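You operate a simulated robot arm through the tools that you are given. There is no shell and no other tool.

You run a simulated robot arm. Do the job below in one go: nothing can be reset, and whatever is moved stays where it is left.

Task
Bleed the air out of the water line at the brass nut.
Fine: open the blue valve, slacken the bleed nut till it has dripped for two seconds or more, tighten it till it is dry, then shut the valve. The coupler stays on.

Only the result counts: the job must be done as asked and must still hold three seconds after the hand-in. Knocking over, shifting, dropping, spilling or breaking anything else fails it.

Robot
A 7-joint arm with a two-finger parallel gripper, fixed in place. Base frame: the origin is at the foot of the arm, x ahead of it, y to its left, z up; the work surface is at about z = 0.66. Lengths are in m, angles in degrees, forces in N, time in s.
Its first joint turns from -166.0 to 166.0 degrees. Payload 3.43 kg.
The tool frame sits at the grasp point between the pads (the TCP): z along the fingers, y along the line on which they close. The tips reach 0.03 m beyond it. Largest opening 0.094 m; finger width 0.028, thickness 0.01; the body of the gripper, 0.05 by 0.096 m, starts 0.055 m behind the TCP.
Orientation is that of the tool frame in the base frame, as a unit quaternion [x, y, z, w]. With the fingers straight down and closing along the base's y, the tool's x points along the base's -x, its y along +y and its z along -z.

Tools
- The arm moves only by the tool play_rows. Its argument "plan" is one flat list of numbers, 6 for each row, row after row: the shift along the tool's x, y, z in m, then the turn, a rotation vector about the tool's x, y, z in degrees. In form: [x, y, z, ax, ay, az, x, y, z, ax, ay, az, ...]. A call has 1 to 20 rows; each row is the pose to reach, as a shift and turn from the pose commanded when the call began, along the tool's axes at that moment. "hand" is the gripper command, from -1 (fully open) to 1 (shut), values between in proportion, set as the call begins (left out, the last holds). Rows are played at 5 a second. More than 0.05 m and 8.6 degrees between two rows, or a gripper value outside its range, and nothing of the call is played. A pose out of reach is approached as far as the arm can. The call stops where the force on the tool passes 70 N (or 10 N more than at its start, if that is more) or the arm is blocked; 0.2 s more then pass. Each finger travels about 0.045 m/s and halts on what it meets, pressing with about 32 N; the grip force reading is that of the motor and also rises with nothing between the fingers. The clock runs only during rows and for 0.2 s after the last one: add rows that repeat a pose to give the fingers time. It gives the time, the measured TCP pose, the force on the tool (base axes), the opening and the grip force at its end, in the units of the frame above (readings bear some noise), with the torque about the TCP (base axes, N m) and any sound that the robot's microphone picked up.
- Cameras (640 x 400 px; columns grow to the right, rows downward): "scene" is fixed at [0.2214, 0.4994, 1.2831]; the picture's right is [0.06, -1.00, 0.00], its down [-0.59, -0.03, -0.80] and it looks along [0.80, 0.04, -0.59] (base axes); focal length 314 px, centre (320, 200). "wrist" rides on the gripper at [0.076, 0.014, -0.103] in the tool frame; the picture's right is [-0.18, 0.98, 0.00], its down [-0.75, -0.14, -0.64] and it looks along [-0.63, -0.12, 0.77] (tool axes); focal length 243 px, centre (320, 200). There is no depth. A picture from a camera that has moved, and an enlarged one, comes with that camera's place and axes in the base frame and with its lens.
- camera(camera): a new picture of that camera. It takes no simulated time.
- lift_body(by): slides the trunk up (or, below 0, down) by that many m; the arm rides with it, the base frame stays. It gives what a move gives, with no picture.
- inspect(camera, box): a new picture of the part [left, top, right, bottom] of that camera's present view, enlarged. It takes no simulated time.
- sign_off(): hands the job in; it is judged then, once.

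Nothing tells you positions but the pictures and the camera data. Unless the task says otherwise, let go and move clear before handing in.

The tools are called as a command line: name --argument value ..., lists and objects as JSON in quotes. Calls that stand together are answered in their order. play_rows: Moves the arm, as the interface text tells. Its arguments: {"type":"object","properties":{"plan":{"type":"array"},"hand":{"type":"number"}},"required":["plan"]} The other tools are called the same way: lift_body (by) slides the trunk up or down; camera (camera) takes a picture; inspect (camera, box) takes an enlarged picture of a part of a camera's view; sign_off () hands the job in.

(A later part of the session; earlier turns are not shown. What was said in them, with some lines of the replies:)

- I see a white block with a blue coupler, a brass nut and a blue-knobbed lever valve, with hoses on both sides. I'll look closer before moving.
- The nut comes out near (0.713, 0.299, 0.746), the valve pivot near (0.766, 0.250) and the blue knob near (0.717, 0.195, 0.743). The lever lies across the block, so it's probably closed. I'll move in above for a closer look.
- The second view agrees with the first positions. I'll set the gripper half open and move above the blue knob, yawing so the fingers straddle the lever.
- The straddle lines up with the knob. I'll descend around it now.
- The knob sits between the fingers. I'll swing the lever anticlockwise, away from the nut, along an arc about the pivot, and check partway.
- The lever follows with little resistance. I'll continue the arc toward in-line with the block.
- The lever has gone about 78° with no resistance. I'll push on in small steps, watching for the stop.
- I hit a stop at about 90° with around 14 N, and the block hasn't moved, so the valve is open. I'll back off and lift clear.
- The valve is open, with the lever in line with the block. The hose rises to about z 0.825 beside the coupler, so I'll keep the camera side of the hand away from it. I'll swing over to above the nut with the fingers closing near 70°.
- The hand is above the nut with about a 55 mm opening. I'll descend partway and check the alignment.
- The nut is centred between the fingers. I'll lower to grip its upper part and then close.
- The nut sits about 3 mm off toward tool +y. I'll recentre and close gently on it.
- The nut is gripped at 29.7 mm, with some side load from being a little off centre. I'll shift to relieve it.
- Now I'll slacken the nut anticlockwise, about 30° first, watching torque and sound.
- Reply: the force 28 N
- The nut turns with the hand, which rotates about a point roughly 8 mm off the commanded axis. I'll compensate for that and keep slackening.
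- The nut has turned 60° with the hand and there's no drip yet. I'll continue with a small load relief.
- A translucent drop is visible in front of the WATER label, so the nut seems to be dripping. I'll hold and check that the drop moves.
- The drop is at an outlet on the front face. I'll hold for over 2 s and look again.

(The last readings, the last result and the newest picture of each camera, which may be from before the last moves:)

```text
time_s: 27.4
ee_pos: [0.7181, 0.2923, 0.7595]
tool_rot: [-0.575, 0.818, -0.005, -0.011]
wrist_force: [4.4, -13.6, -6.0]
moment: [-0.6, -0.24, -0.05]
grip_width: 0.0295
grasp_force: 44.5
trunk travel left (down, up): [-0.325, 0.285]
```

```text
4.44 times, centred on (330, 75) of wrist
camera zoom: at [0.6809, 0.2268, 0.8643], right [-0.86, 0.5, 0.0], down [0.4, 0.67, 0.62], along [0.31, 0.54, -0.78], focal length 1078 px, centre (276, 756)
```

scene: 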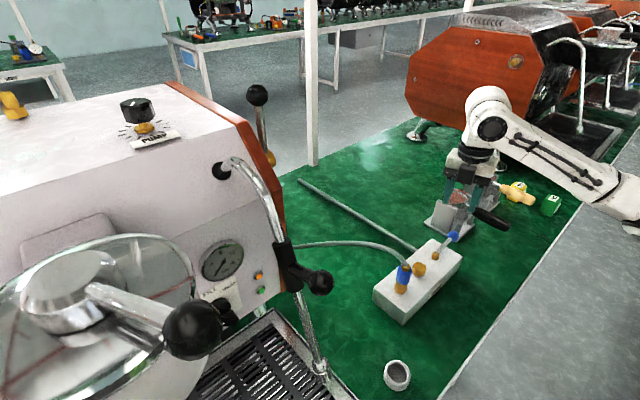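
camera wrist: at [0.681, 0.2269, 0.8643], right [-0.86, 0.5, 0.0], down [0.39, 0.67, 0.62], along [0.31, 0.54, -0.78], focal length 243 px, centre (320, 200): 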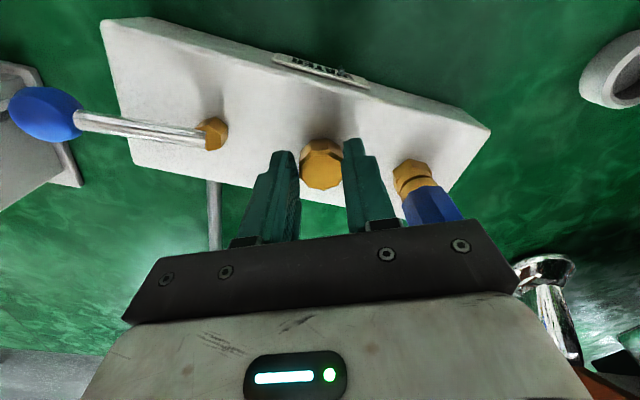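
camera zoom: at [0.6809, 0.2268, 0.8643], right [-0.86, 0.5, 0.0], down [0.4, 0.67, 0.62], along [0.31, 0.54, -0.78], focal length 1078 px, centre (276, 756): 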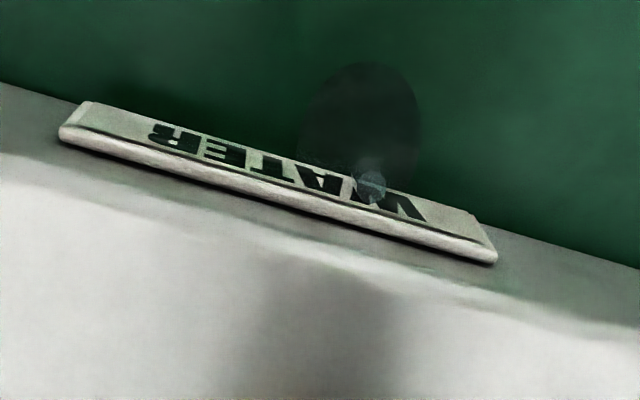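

A damp spot has appeared on the mat, and the dripping has gone on for more than 3.6 s. Now I'll tighten clockwise along the compensated arc, 60° first.

play_rows --plan '[0.0009, 0.0002, 0, 0, 0, 7.5, 0.0008, 0.0011, 0, 0, 0, 15, 0.0005, 0.002, 0, 0, 0, 22.5, 0.0001, 0.0028, 0, 0, 0, 30, -0.0004, 0.0036, 0, 0, 0, 37.5, -0.001, 0.0042, 0, 0, 0, 45, -0.0017, 0.0049, 0, 0, 0, 52.5, -0.0025, 0.0054, 0, 0, 0, 60]'

inspect --camera "scene" --box '[425, 260, 485, 300]'

inspect --camera "wrist" --box '[270, 120, 370, 200]'

```text
time_s: 29.2
ee_pos: [0.7129, 0.2968, 0.7605]
tool_rot: [-0.089, 0.996, -0.008, -0.006]
wrist_force: [9.3, 1.5, 1.4]
moment: [0.22, 0.69, -0.01]
grip_width: 0.0293
grasp_force: 45.4
trunk travel left (down, up): [-0.325, 0.285]
```

```text
10.00 times, centred on (455, 280) of scene
camera zoom: at [0.2214, 0.4994, 1.2831], right [0.06, -1.0, 0.0], down [-0.59, -0.03, -0.8], along [0.8, 0.04, -0.59], focal length 3138 px, centre (-1030, -600)
```

zoom: 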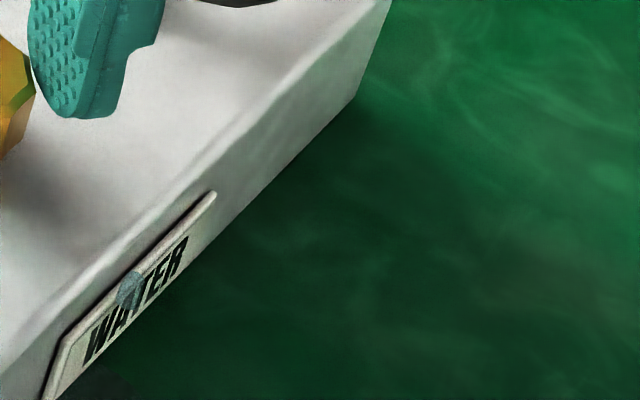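

```text
5.00 times, centred on (320, 160) of wrist
camera zoom: at [0.6378, 0.2994, 0.8635], right [0.01, 1.0, -0.02], down [0.77, 0.01, 0.63], along [0.63, -0.02, -0.77], focal length 1213 px, centre (320, 400)
```

zoom: 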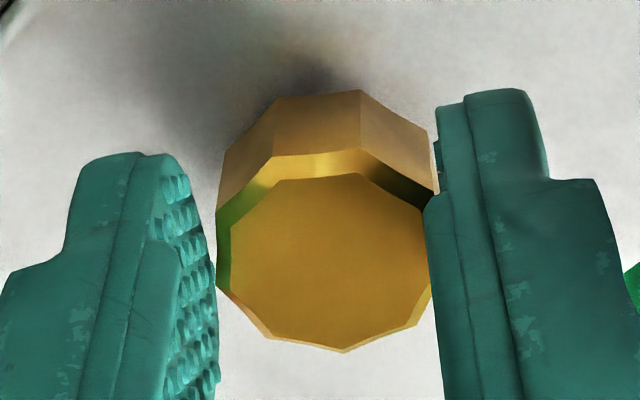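

It's still dripping at this angle, with the drop in a new position. I'll continue clockwise back to the starting angle.

play_rows --plan '[-0.0006, 0.0006, 0, 0, 0, 5, -0.0012, 0.0012, 0, 0, 0, 10, -0.0014, 0.0018, 0, 0, 0, 15, -0.0016, 0.0024, 0, 0, 0, 20, -0.0018, 0.003, 0, 0, 0, 25, -0.002, 0.0035, 0, 0, 0, 30]'

inspect --camera "scene" --box '[425, 260, 485, 300]'

inspect --camera "wrist" --box '[270, 120, 370, 200]'

```text
time_s: 30.6
ee_pos: [0.7126, 0.3008, 0.7609]
tool_rot: [0.17, 0.985, -0.01, -0.005]
wrist_force: [-9.5, 0.7, 5.6]
moment: [0.63, 1.15, -0.02]
grip_width: 0.0295
grasp_force: 45.2
trunk travel left (down, up): [-0.325, 0.285]
```

```text
10.00 times, centred on (455, 280) of scene
camera zoom: at [0.2214, 0.4994, 1.2831], right [0.06, -1.0, 0.0], down [-0.59, -0.03, -0.8], along [0.8, 0.04, -0.59], focal length 3138 px, centre (-1030, -600)
```

zoom: 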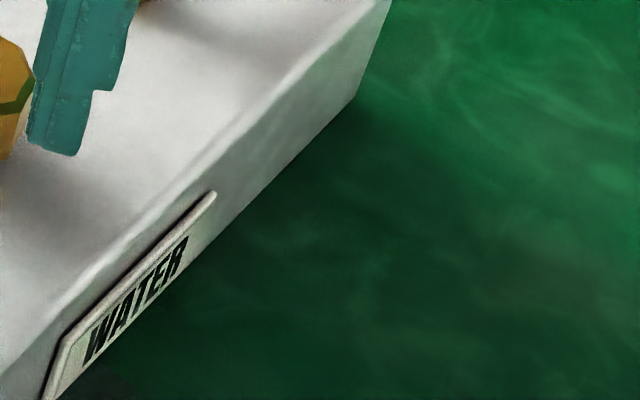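

```text
5.00 times, centred on (320, 160) of wrist
camera zoom: at [0.6489, 0.3417, 0.8627], right [0.5, 0.86, -0.02], down [0.67, -0.37, 0.64], along [0.54, -0.34, -0.77], focal length 1213 px, centre (320, 400)
```

zoom: 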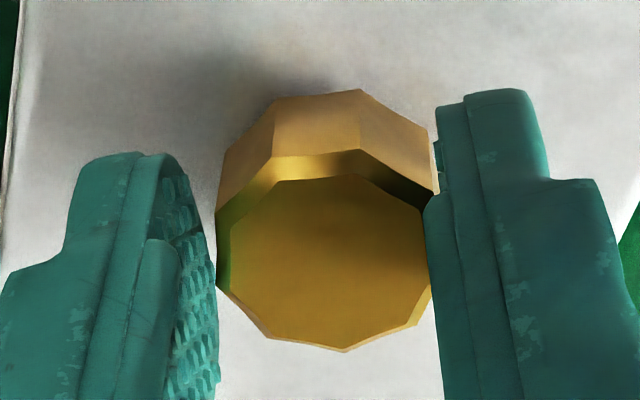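

The drop is gone at the starting angle. I'll snug it a few degrees more to feel for the seat and confirm it stays dry.

play_rows --plan '[0.0008, 0.0006, 0, 0, 0, 3, 0.0012, 0.0009, 0, 0, 0, 6, 0.0012, 0.0009, 0, 0, 0, 6]'

inspect --camera "scene" --box '[425, 260, 485, 300]'

inspect --camera "wrist" --box '[270, 120, 370, 200]'

```text
time_s: 31.4
ee_pos: [0.7147, 0.3015, 0.7591]
tool_rot: [0.223, 0.975, -0.01, -0.003]
wrist_force: [2.2, 1.3, -3.0]
moment: [0.11, -0.39, 0.1]
grip_width: 0.0293
grasp_force: 44.7
trunk travel left (down, up): [-0.325, 0.285]
```

```text
10.00 times, centred on (455, 280) of scene
camera zoom: at [0.2214, 0.4994, 1.2831], right [0.06, -1.0, 0.0], down [-0.59, -0.03, -0.8], along [0.8, 0.04, -0.59], focal length 3138 px, centre (-1030, -600)
```

zoom: 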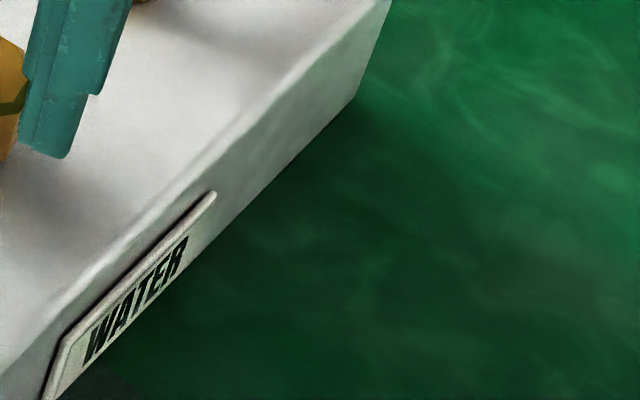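

```text
5.00 times, centred on (320, 160) of wrist
camera zoom: at [0.6543, 0.3491, 0.8623], right [0.59, 0.8, -0.02], down [0.62, -0.44, 0.64], along [0.51, -0.4, -0.77], focal length 1213 px, centre (320, 400)
```

zoom: 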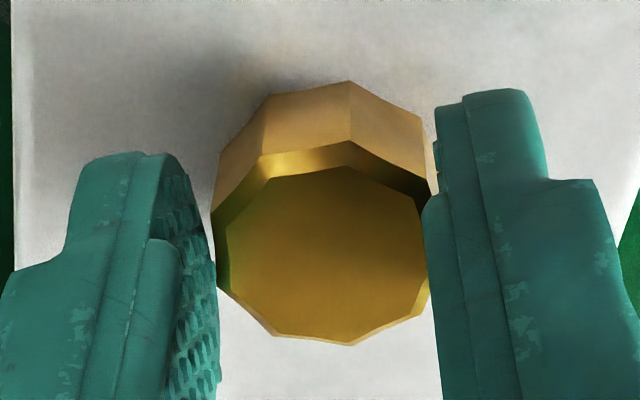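

The nut now slips in the pads instead of turning, so it's seated, and it's dry. I'll release, wait to confirm, and lift.

play_rows --plan '[0, 0, 0, 0, 0, 0, 0, 0, 0, 0, 0, 0, 0, 0, 0, 0, 0, 0, 0, 0, 0, 0, 0, 0, 0, 0, -0.03, 0, 0, 0, 0, 0, -0.07, 0, 0, 0, 0, 0, -0.11, 0, 0, 0, 0, 0, -0.15, 0, 0, 0, 0, 0, -0.15, 0, 0, 0]' --hand -0.17

inspect --camera "scene" --box '[370, 220, 490, 320]'

camera --camera "wrist"

```text
time_s: 33.4
ee_pos: [0.716, 0.3043, 0.9092]
tool_rot: [0.222, 0.975, -0.01, -0.004]
wrist_force: [0.3, -0.8, 0.1]
moment: [0.05, 0.0, 0.01]
grip_width: 0.0549
grasp_force: 0.1
trunk travel left (down, up): [-0.325, 0.285]
```

```text
4.00 times, centred on (430, 270) of scene
camera zoom: at [0.2214, 0.4994, 1.2831], right [0.06, -1.0, 0.0], down [-0.59, -0.03, -0.8], along [0.8, 0.04, -0.59], focal length 1255 px, centre (-120, -80)
```

zoom: 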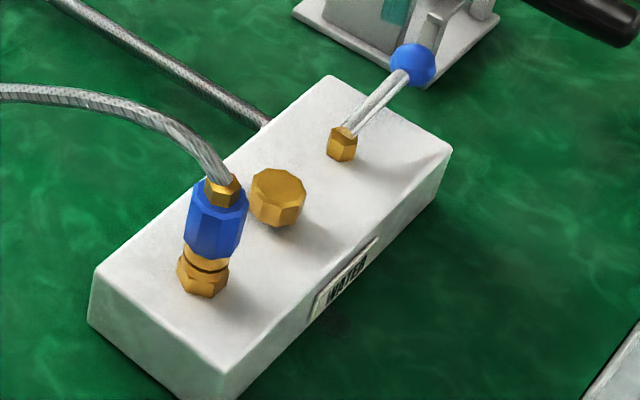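

```text
taken
camera wrist: at [0.6551, 0.352, 1.0122], right [0.59, 0.81, -0.02], down [0.63, -0.44, 0.64], along [0.51, -0.39, -0.77], focal length 243 px, centre (320, 200)
```

wrist: 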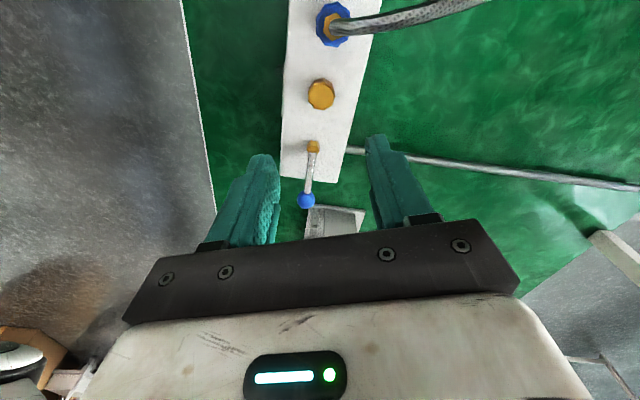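

Everything is dry and the damp spot isn't growing. Next I'll shut the valve: move back over the blue knob near (0.821, 0.195) with the fingers across the lever.

play_rows --plan '[-0.00743, -0.00277, 0.002, 0, 0, -8.085, -0.01486, -0.00554, 0.004, 0, 0, -16.17, -0.02229, -0.00831, 0.006, 0, 0, -24.255, -0.02972, -0.01108, 0.009, 0, 0, -32.34, -0.03715, -0.01385, 0.012, 0, 0, -40.425, -0.04458, -0.01662, 0.015, 0, 0, -48.51, -0.05201, -0.01939, 0.018, 0, 0, -56.595, -0.05944, -0.02216, 0.021, 0, 0, -64.68, -0.06687, -0.02493, 0.024, 0, 0, -72.765, -0.0743, -0.0277, 0.027, 0, 0, -80.85, -0.08173, -0.03047, 0.03, 0, 0, -88.935, -0.08916, -0.03324, 0.033, 0, 0, -97.02, -0.09659, -0.03601, 0.036, 0, 0, -105.105, -0.10402, -0.03878, 0.039, 0, 0, -113.19, -0.11145, -0.04155, 0.042, 0, 0, -121.275, -0.11888, -0.04432, 0.045, 0, 0, -129.36, -0.12631, -0.04709, 0.048, 0, 0, -137.445, -0.13374, -0.04986, 0.052, 0, 0, -145.53, -0.14117, -0.05263, 0.056, 0, 0, -153.615, -0.1486, -0.0554, 0.06, 0, 0, -161.7]'

camera --camera "wrist"

inspect --camera "scene" --box '[380, 180, 540, 310]'

```text
time_s: 37.6
ee_pos: [0.8247, 0.1893, 0.8495]
tool_rot: [0.928, -0.373, -0.002, 0.011]
wrist_force: [-0.7, -0.2, 0.5]
moment: [0.0, 0.04, -0.04]
grip_width: 0.055
grasp_force: 0.1
trunk travel left (down, up): [-0.325, 0.285]
```

```text
taken
camera wrist: at [0.8721, 0.1283, 0.9537], right [-0.81, -0.58, 0.02], down [-0.44, 0.64, 0.64], along [-0.38, 0.51, -0.77], focal length 243 px, centre (320, 200)
```

wrist: 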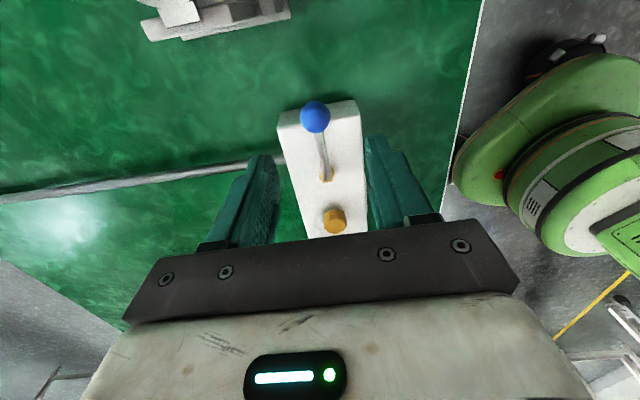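

```text
3.08 times, centred on (460, 245) of scene
camera zoom: at [0.2214, 0.4994, 1.2831], right [0.06, -1.0, 0.0], down [-0.59, -0.03, -0.8], along [0.8, 0.04, -0.59], focal length 966 px, centre (-111, 62)
```

zoom: 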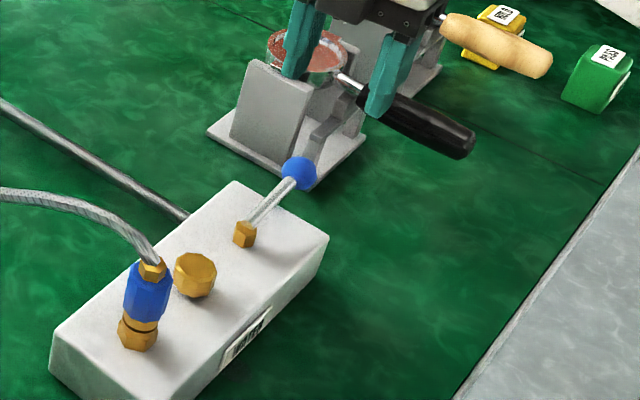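

play_rows --plan '[-0.002, -0.005, 0.02, 0, 0, 0, -0.002, -0.005, 0.045, 0, 0, 0, -0.002, -0.005, 0.065, 0, 0, 0, -0.002, -0.005, 0.085, 0, 0, 0, -0.002, -0.005, 0.1, 0, 0, 0, -0.002, -0.005, 0.1, 0, 0, 0]'

camera --camera "wrist"

inspect --camera "scene" --box '[380, 180, 540, 310]'

```text
time_s: 39.0
ee_pos: [0.8253, 0.1919, 0.7503]
tool_rot: [0.927, -0.374, -0.002, 0.011]
wrist_force: [0.3, -0.7, -0.2]
moment: [-0.01, -0.01, 0.01]
grip_width: 0.055
grasp_force: 0.1
trunk travel left (down, up): [-0.325, 0.285]
```

```text
taken
camera wrist: at [0.873, 0.131, 0.8537], right [-0.81, -0.58, 0.02], down [-0.44, 0.64, 0.64], along [-0.38, 0.51, -0.77], focal length 243 px, centre (320, 200)
```

wrist: 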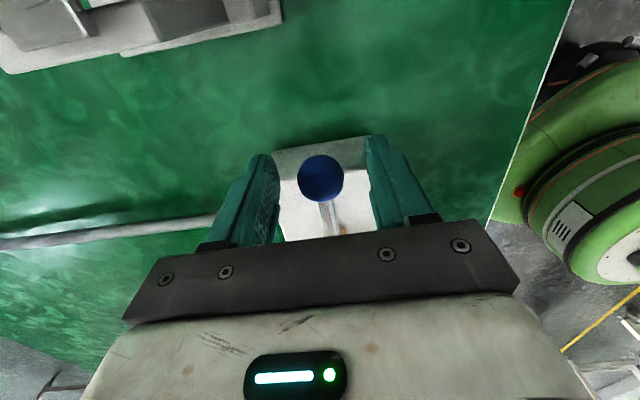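

```text
3.08 times, centred on (460, 245) of scene
camera zoom: at [0.2214, 0.4994, 1.2831], right [0.06, -1.0, 0.0], down [-0.59, -0.03, -0.8], along [0.8, 0.04, -0.59], focal length 966 px, centre (-111, 62)
```

zoom: 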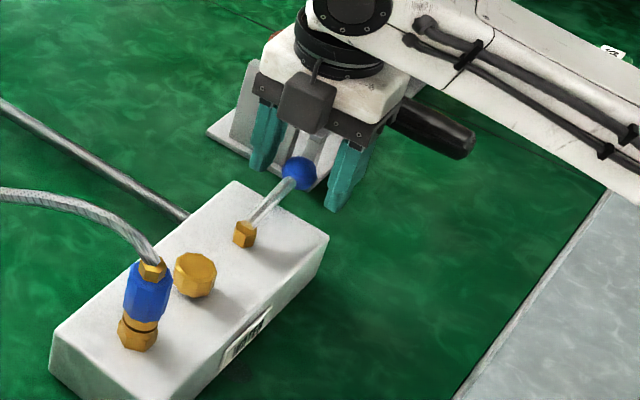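

The knob is centred between the fingers. Now I'll swing the lever clockwise back toward closed.

play_rows --plan '[-0.0008, 0.0109, 0, 0, 0, 8, -0.003, 0.0215, 0, 0, 0, 16, -0.0067, 0.0317, 0, 0, 0, 24, -0.0119, 0.0413, 0, 0, 0, 32, -0.0182, 0.0501, 0, 0, 0, 40, -0.0258, 0.058, 0, 0, 0, 48, -0.0344, 0.0647, 0, 0, 0, 56, -0.0438, 0.0701, 0, 0, 0, 64, -0.0539, 0.0742, 0, 0, 0, 72, -0.0645, 0.0768, 0, 0, 0, 80, -0.0645, 0.0768, 0, 0, 0, 80]' --hand 0.0

camera --camera "wrist"

inspect --camera "scene" --box '[380, 180, 540, 310]'

```text
time_s: 41.4
ee_pos: [0.7248, 0.1836, 0.7514]
tool_rot: [-0.468, 0.884, -0.005, -0.01]
wrist_force: [0.7, -0.1, 0.1]
moment: [-0.05, 0.0, -0.01]
grip_width: 0.0467
grasp_force: 0.3
trunk travel left (down, up): [-0.325, 0.285]
```

```text
taken
camera wrist: at [0.673, 0.1285, 0.8562], right [-0.71, 0.7, 0.0], down [0.55, 0.56, 0.63], along [0.44, 0.44, -0.78], focal length 243 px, centre (320, 200)
```

wrist: 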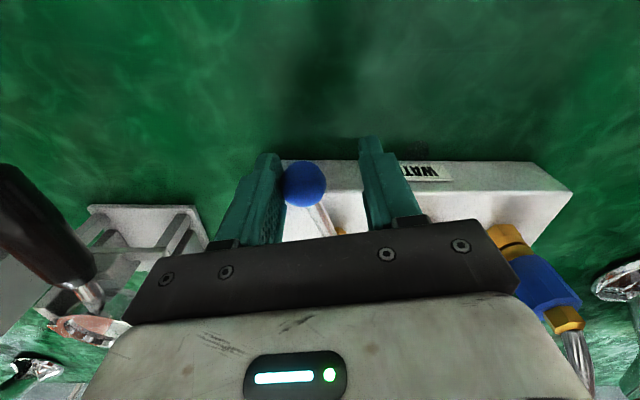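

```text
3.08 times, centred on (460, 245) of scene
camera zoom: at [0.2214, 0.4994, 1.2831], right [0.06, -1.0, 0.0], down [-0.59, -0.03, -0.8], along [0.8, 0.04, -0.59], focal length 966 px, centre (-111, 62)
```

zoom: 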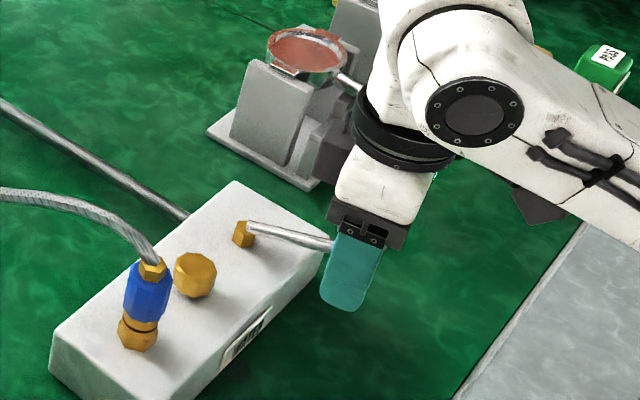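

play_rows --plan '[-0.0003, 0.0068, 0, 0, 0, 5, -0.0012, 0.0135, 0, 0, 0, 10, -0.0018, 0.0168, 0, 0, 0, 12.5, -0.0018, 0.0168, 0, 0, 0, 12.5]'

inspect --camera "scene" --box '[380, 180, 540, 310]'

camera --camera "wrist"

```text
time_s: 42.4
ee_pos: [0.7127, 0.1936, 0.7522]
tool_rot: [-0.371, 0.929, -0.005, -0.009]
wrist_force: [0.6, -0.4, -0.1]
moment: [-0.01, -0.01, -0.01]
grip_width: 0.0474
grasp_force: 0.2
trunk travel left (down, up): [-0.325, 0.285]
```

```text
3.08 times, centred on (460, 245) of scene
camera zoom: at [0.2214, 0.4994, 1.2831], right [0.06, -1.0, 0.0], down [-0.59, -0.03, -0.8], along [0.8, 0.04, -0.59], focal length 966 px, centre (-111, 62)
```

zoom: 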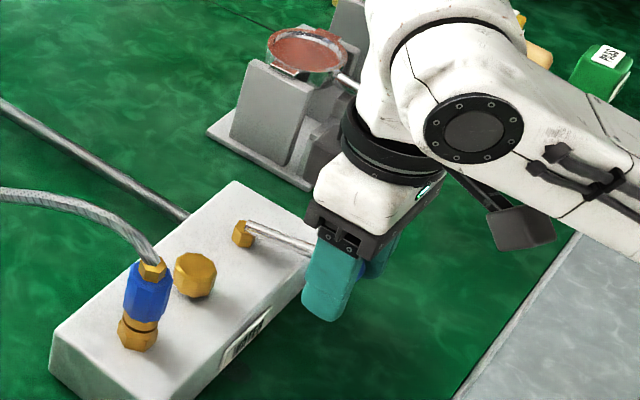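

```text
taken
camera wrist: at [0.6497, 0.1525, 0.8561], right [-0.54, 0.84, -0.01], down [0.65, 0.43, 0.63], along [0.53, 0.33, -0.78], focal length 243 px, centre (320, 200)
```

wrist: 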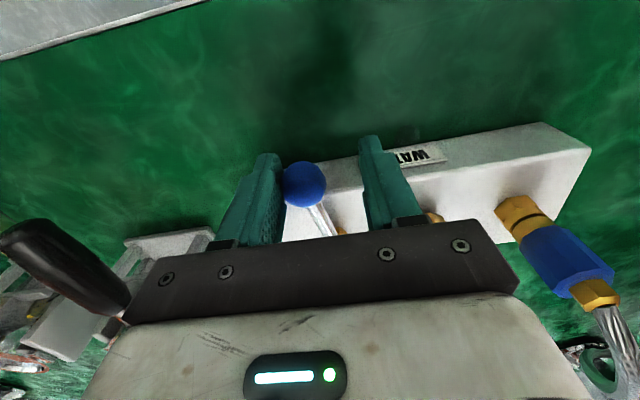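

play_rows --plan '[-0.0002, 0.0055, 0, 0, 0, 4, -0.0002, 0.0055, 0, 0, 0, 4]'

play_rows --plan '[-0.0002, 0.0041, 0, 0, 0, 3, -0.0002, 0.0041, 0, 0, 0, 3]'

inspect --camera "scene" --box '[380, 180, 540, 310]'

```text
time_s: 43.0
ee_pos: [0.7077, 0.1968, 0.7502]
tool_rot: [-0.338, 0.941, -0.006, -0.008]
wrist_force: [0.3, -0.8, -0.2]
moment: [-0.01, -0.03, -0.04]
grip_width: 0.0474
grasp_force: 0.3
trunk travel left (down, up): [-0.325, 0.285]
```

```text
time_s: 43.6
ee_pos: [0.7066, 0.2011, 0.7515]
tool_rot: [-0.314, 0.949, -0.006, -0.009]
wrist_force: [-0.1, -0.5, 0.3]
moment: [0.01, -0.02, 0.01]
grip_width: 0.0478
grasp_force: 0.1
trunk travel left (down, up): [-0.325, 0.285]
```

```text
3.08 times, centred on (460, 245) of scene
camera zoom: at [0.2214, 0.4994, 1.2831], right [0.06, -1.0, 0.0], down [-0.59, -0.03, -0.8], along [0.8, 0.04, -0.59], focal length 966 px, centre (-111, 62)
```

zoom: 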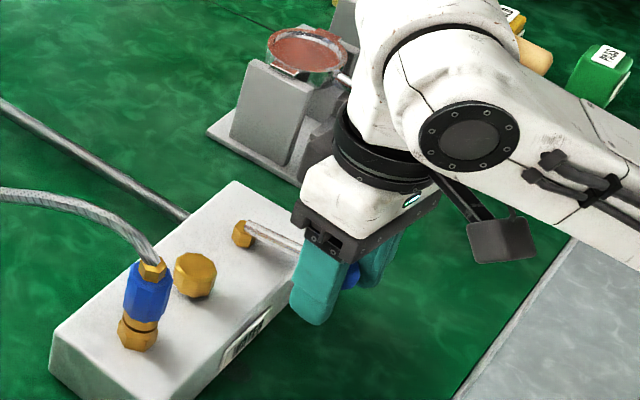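

play_rows --plan '[-0.0002, 0.0041, 0, 0, 0, 3, -0.0002, 0.0041, 0, 0, 0, 3]'

camera --camera "wrist"

```text
time_s: 44.2
ee_pos: [0.7058, 0.2028, 0.7522]
tool_rot: [-0.287, 0.958, -0.007, -0.008]
wrist_force: [6.8, -5.7, -0.1]
moment: [-0.06, -0.12, 0.1]
grip_width: 0.0521
grasp_force: 4.9
trunk travel left (down, up): [-0.325, 0.285]
```

```text
taken
camera wrist: at [0.6357, 0.1746, 0.8559], right [-0.39, 0.92, -0.01], down [0.71, 0.31, 0.63], along [0.58, 0.23, -0.78], focal length 243 px, centre (320, 200)
```

wrist: 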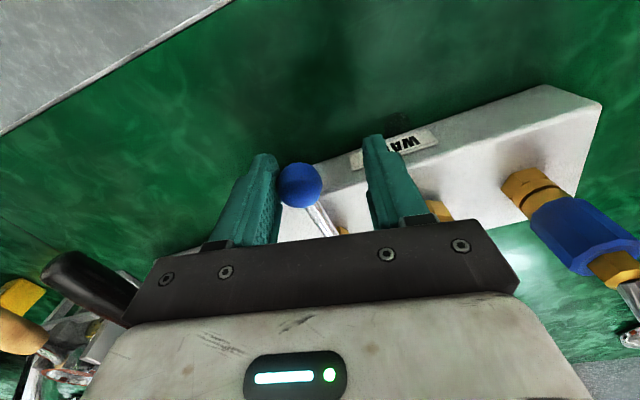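

The lever is at its closed stop with about 9 N on it. I'll back off to centre, lift clear and check everything.

play_rows --plan '[0, -0.005, 0, 0, 0, 0, 0, -0.0105, 0, 0, 0, 0, 0, -0.0105, 0, 0, 0, 0, 0, -0.0105, -0.03, 0, 0, 0, 0, -0.0105, -0.07, 0, 0, 0, 0, -0.0105, -0.11, 0, 0, 0, 0, -0.0105, -0.16, 0, 0, 0, 0, -0.0105, -0.2, 0, 0, 0, 0, -0.0105, -0.2, 0, 0, 0]'

inspect --camera "scene" --box '[370, 220, 490, 320]'

camera --camera "scene"

camera --camera "wrist"

```text
time_s: 46.2
ee_pos: [0.7124, 0.1984, 0.9507]
tool_rot: [-0.288, 0.958, -0.007, -0.009]
wrist_force: [0.0, -0.2, -0.8]
moment: [0.0, -0.02, 0.01]
grip_width: 0.0471
grasp_force: 0.1
trunk travel left (down, up): [-0.325, 0.285]
```

```text
4.00 times, centred on (430, 270) of scene
camera zoom: at [0.2214, 0.4994, 1.2831], right [0.06, -1.0, 0.0], down [-0.59, -0.03, -0.8], along [0.8, 0.04, -0.59], focal length 1255 px, centre (-120, -80)
```

zoom: 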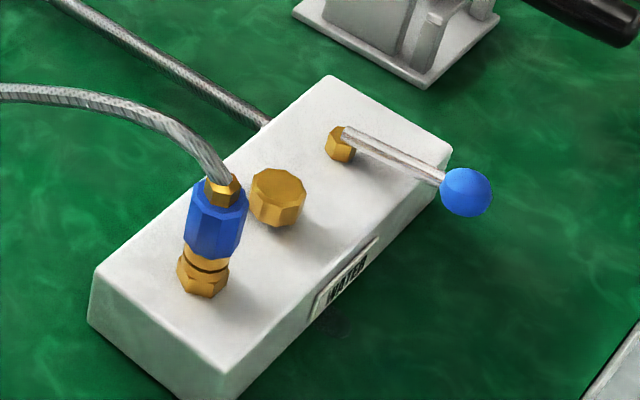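

```text
taken
```

scene: 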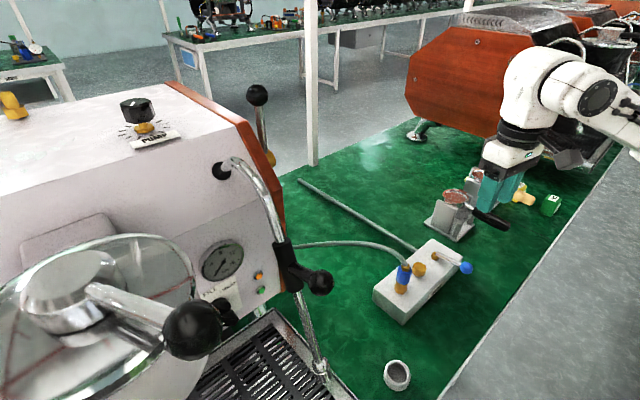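

```text
taken
camera wrist: at [0.6432, 0.1698, 1.0543], right [-0.39, 0.92, -0.01], down [0.71, 0.31, 0.63], along [0.58, 0.24, -0.78], focal length 243 px, centre (320, 200)
```

wrist: 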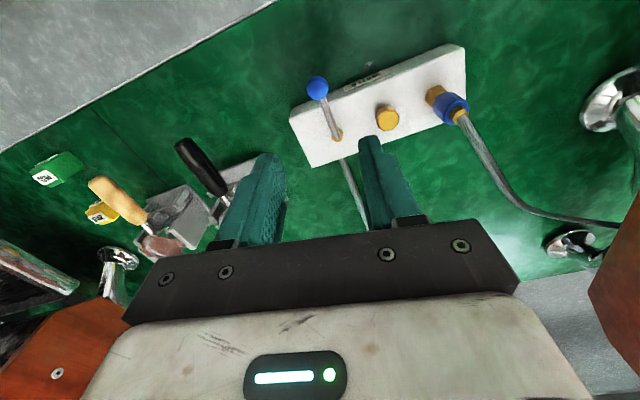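

The lever is back exactly where it started (closed), the nut is seated and dry, the coupler is on, and nothing else has moved. The hand is clear, so I'm handing in.

sign_off

```text
The job is handed in.
```

I bled the water line at the brass nut and handed the job in; I don't have the judge's result.

1. **Opened the valve:** I swung the blue lever about 90° anticlockwise, until it met a stop.
2. **Slackened the nut:** I turned it about 90° anticlockwise. A drop showed at the front of the block, and it dripped for at least 3.6 s. A small damp spot formed on the mat.
3. **Tightened the nut:** I turned it clockwise until it would turn no further and slipped in the fingers. No drop showed for about 2 s while the valve was still open.
4. **Shut the valve:** I swung the lever back to its stop. In the last picture the knob is where it was at the start.

In the final pictures the coupler is still on, and I saw nothing else moved or spilled. The fingers were clear of the block at hand-in.
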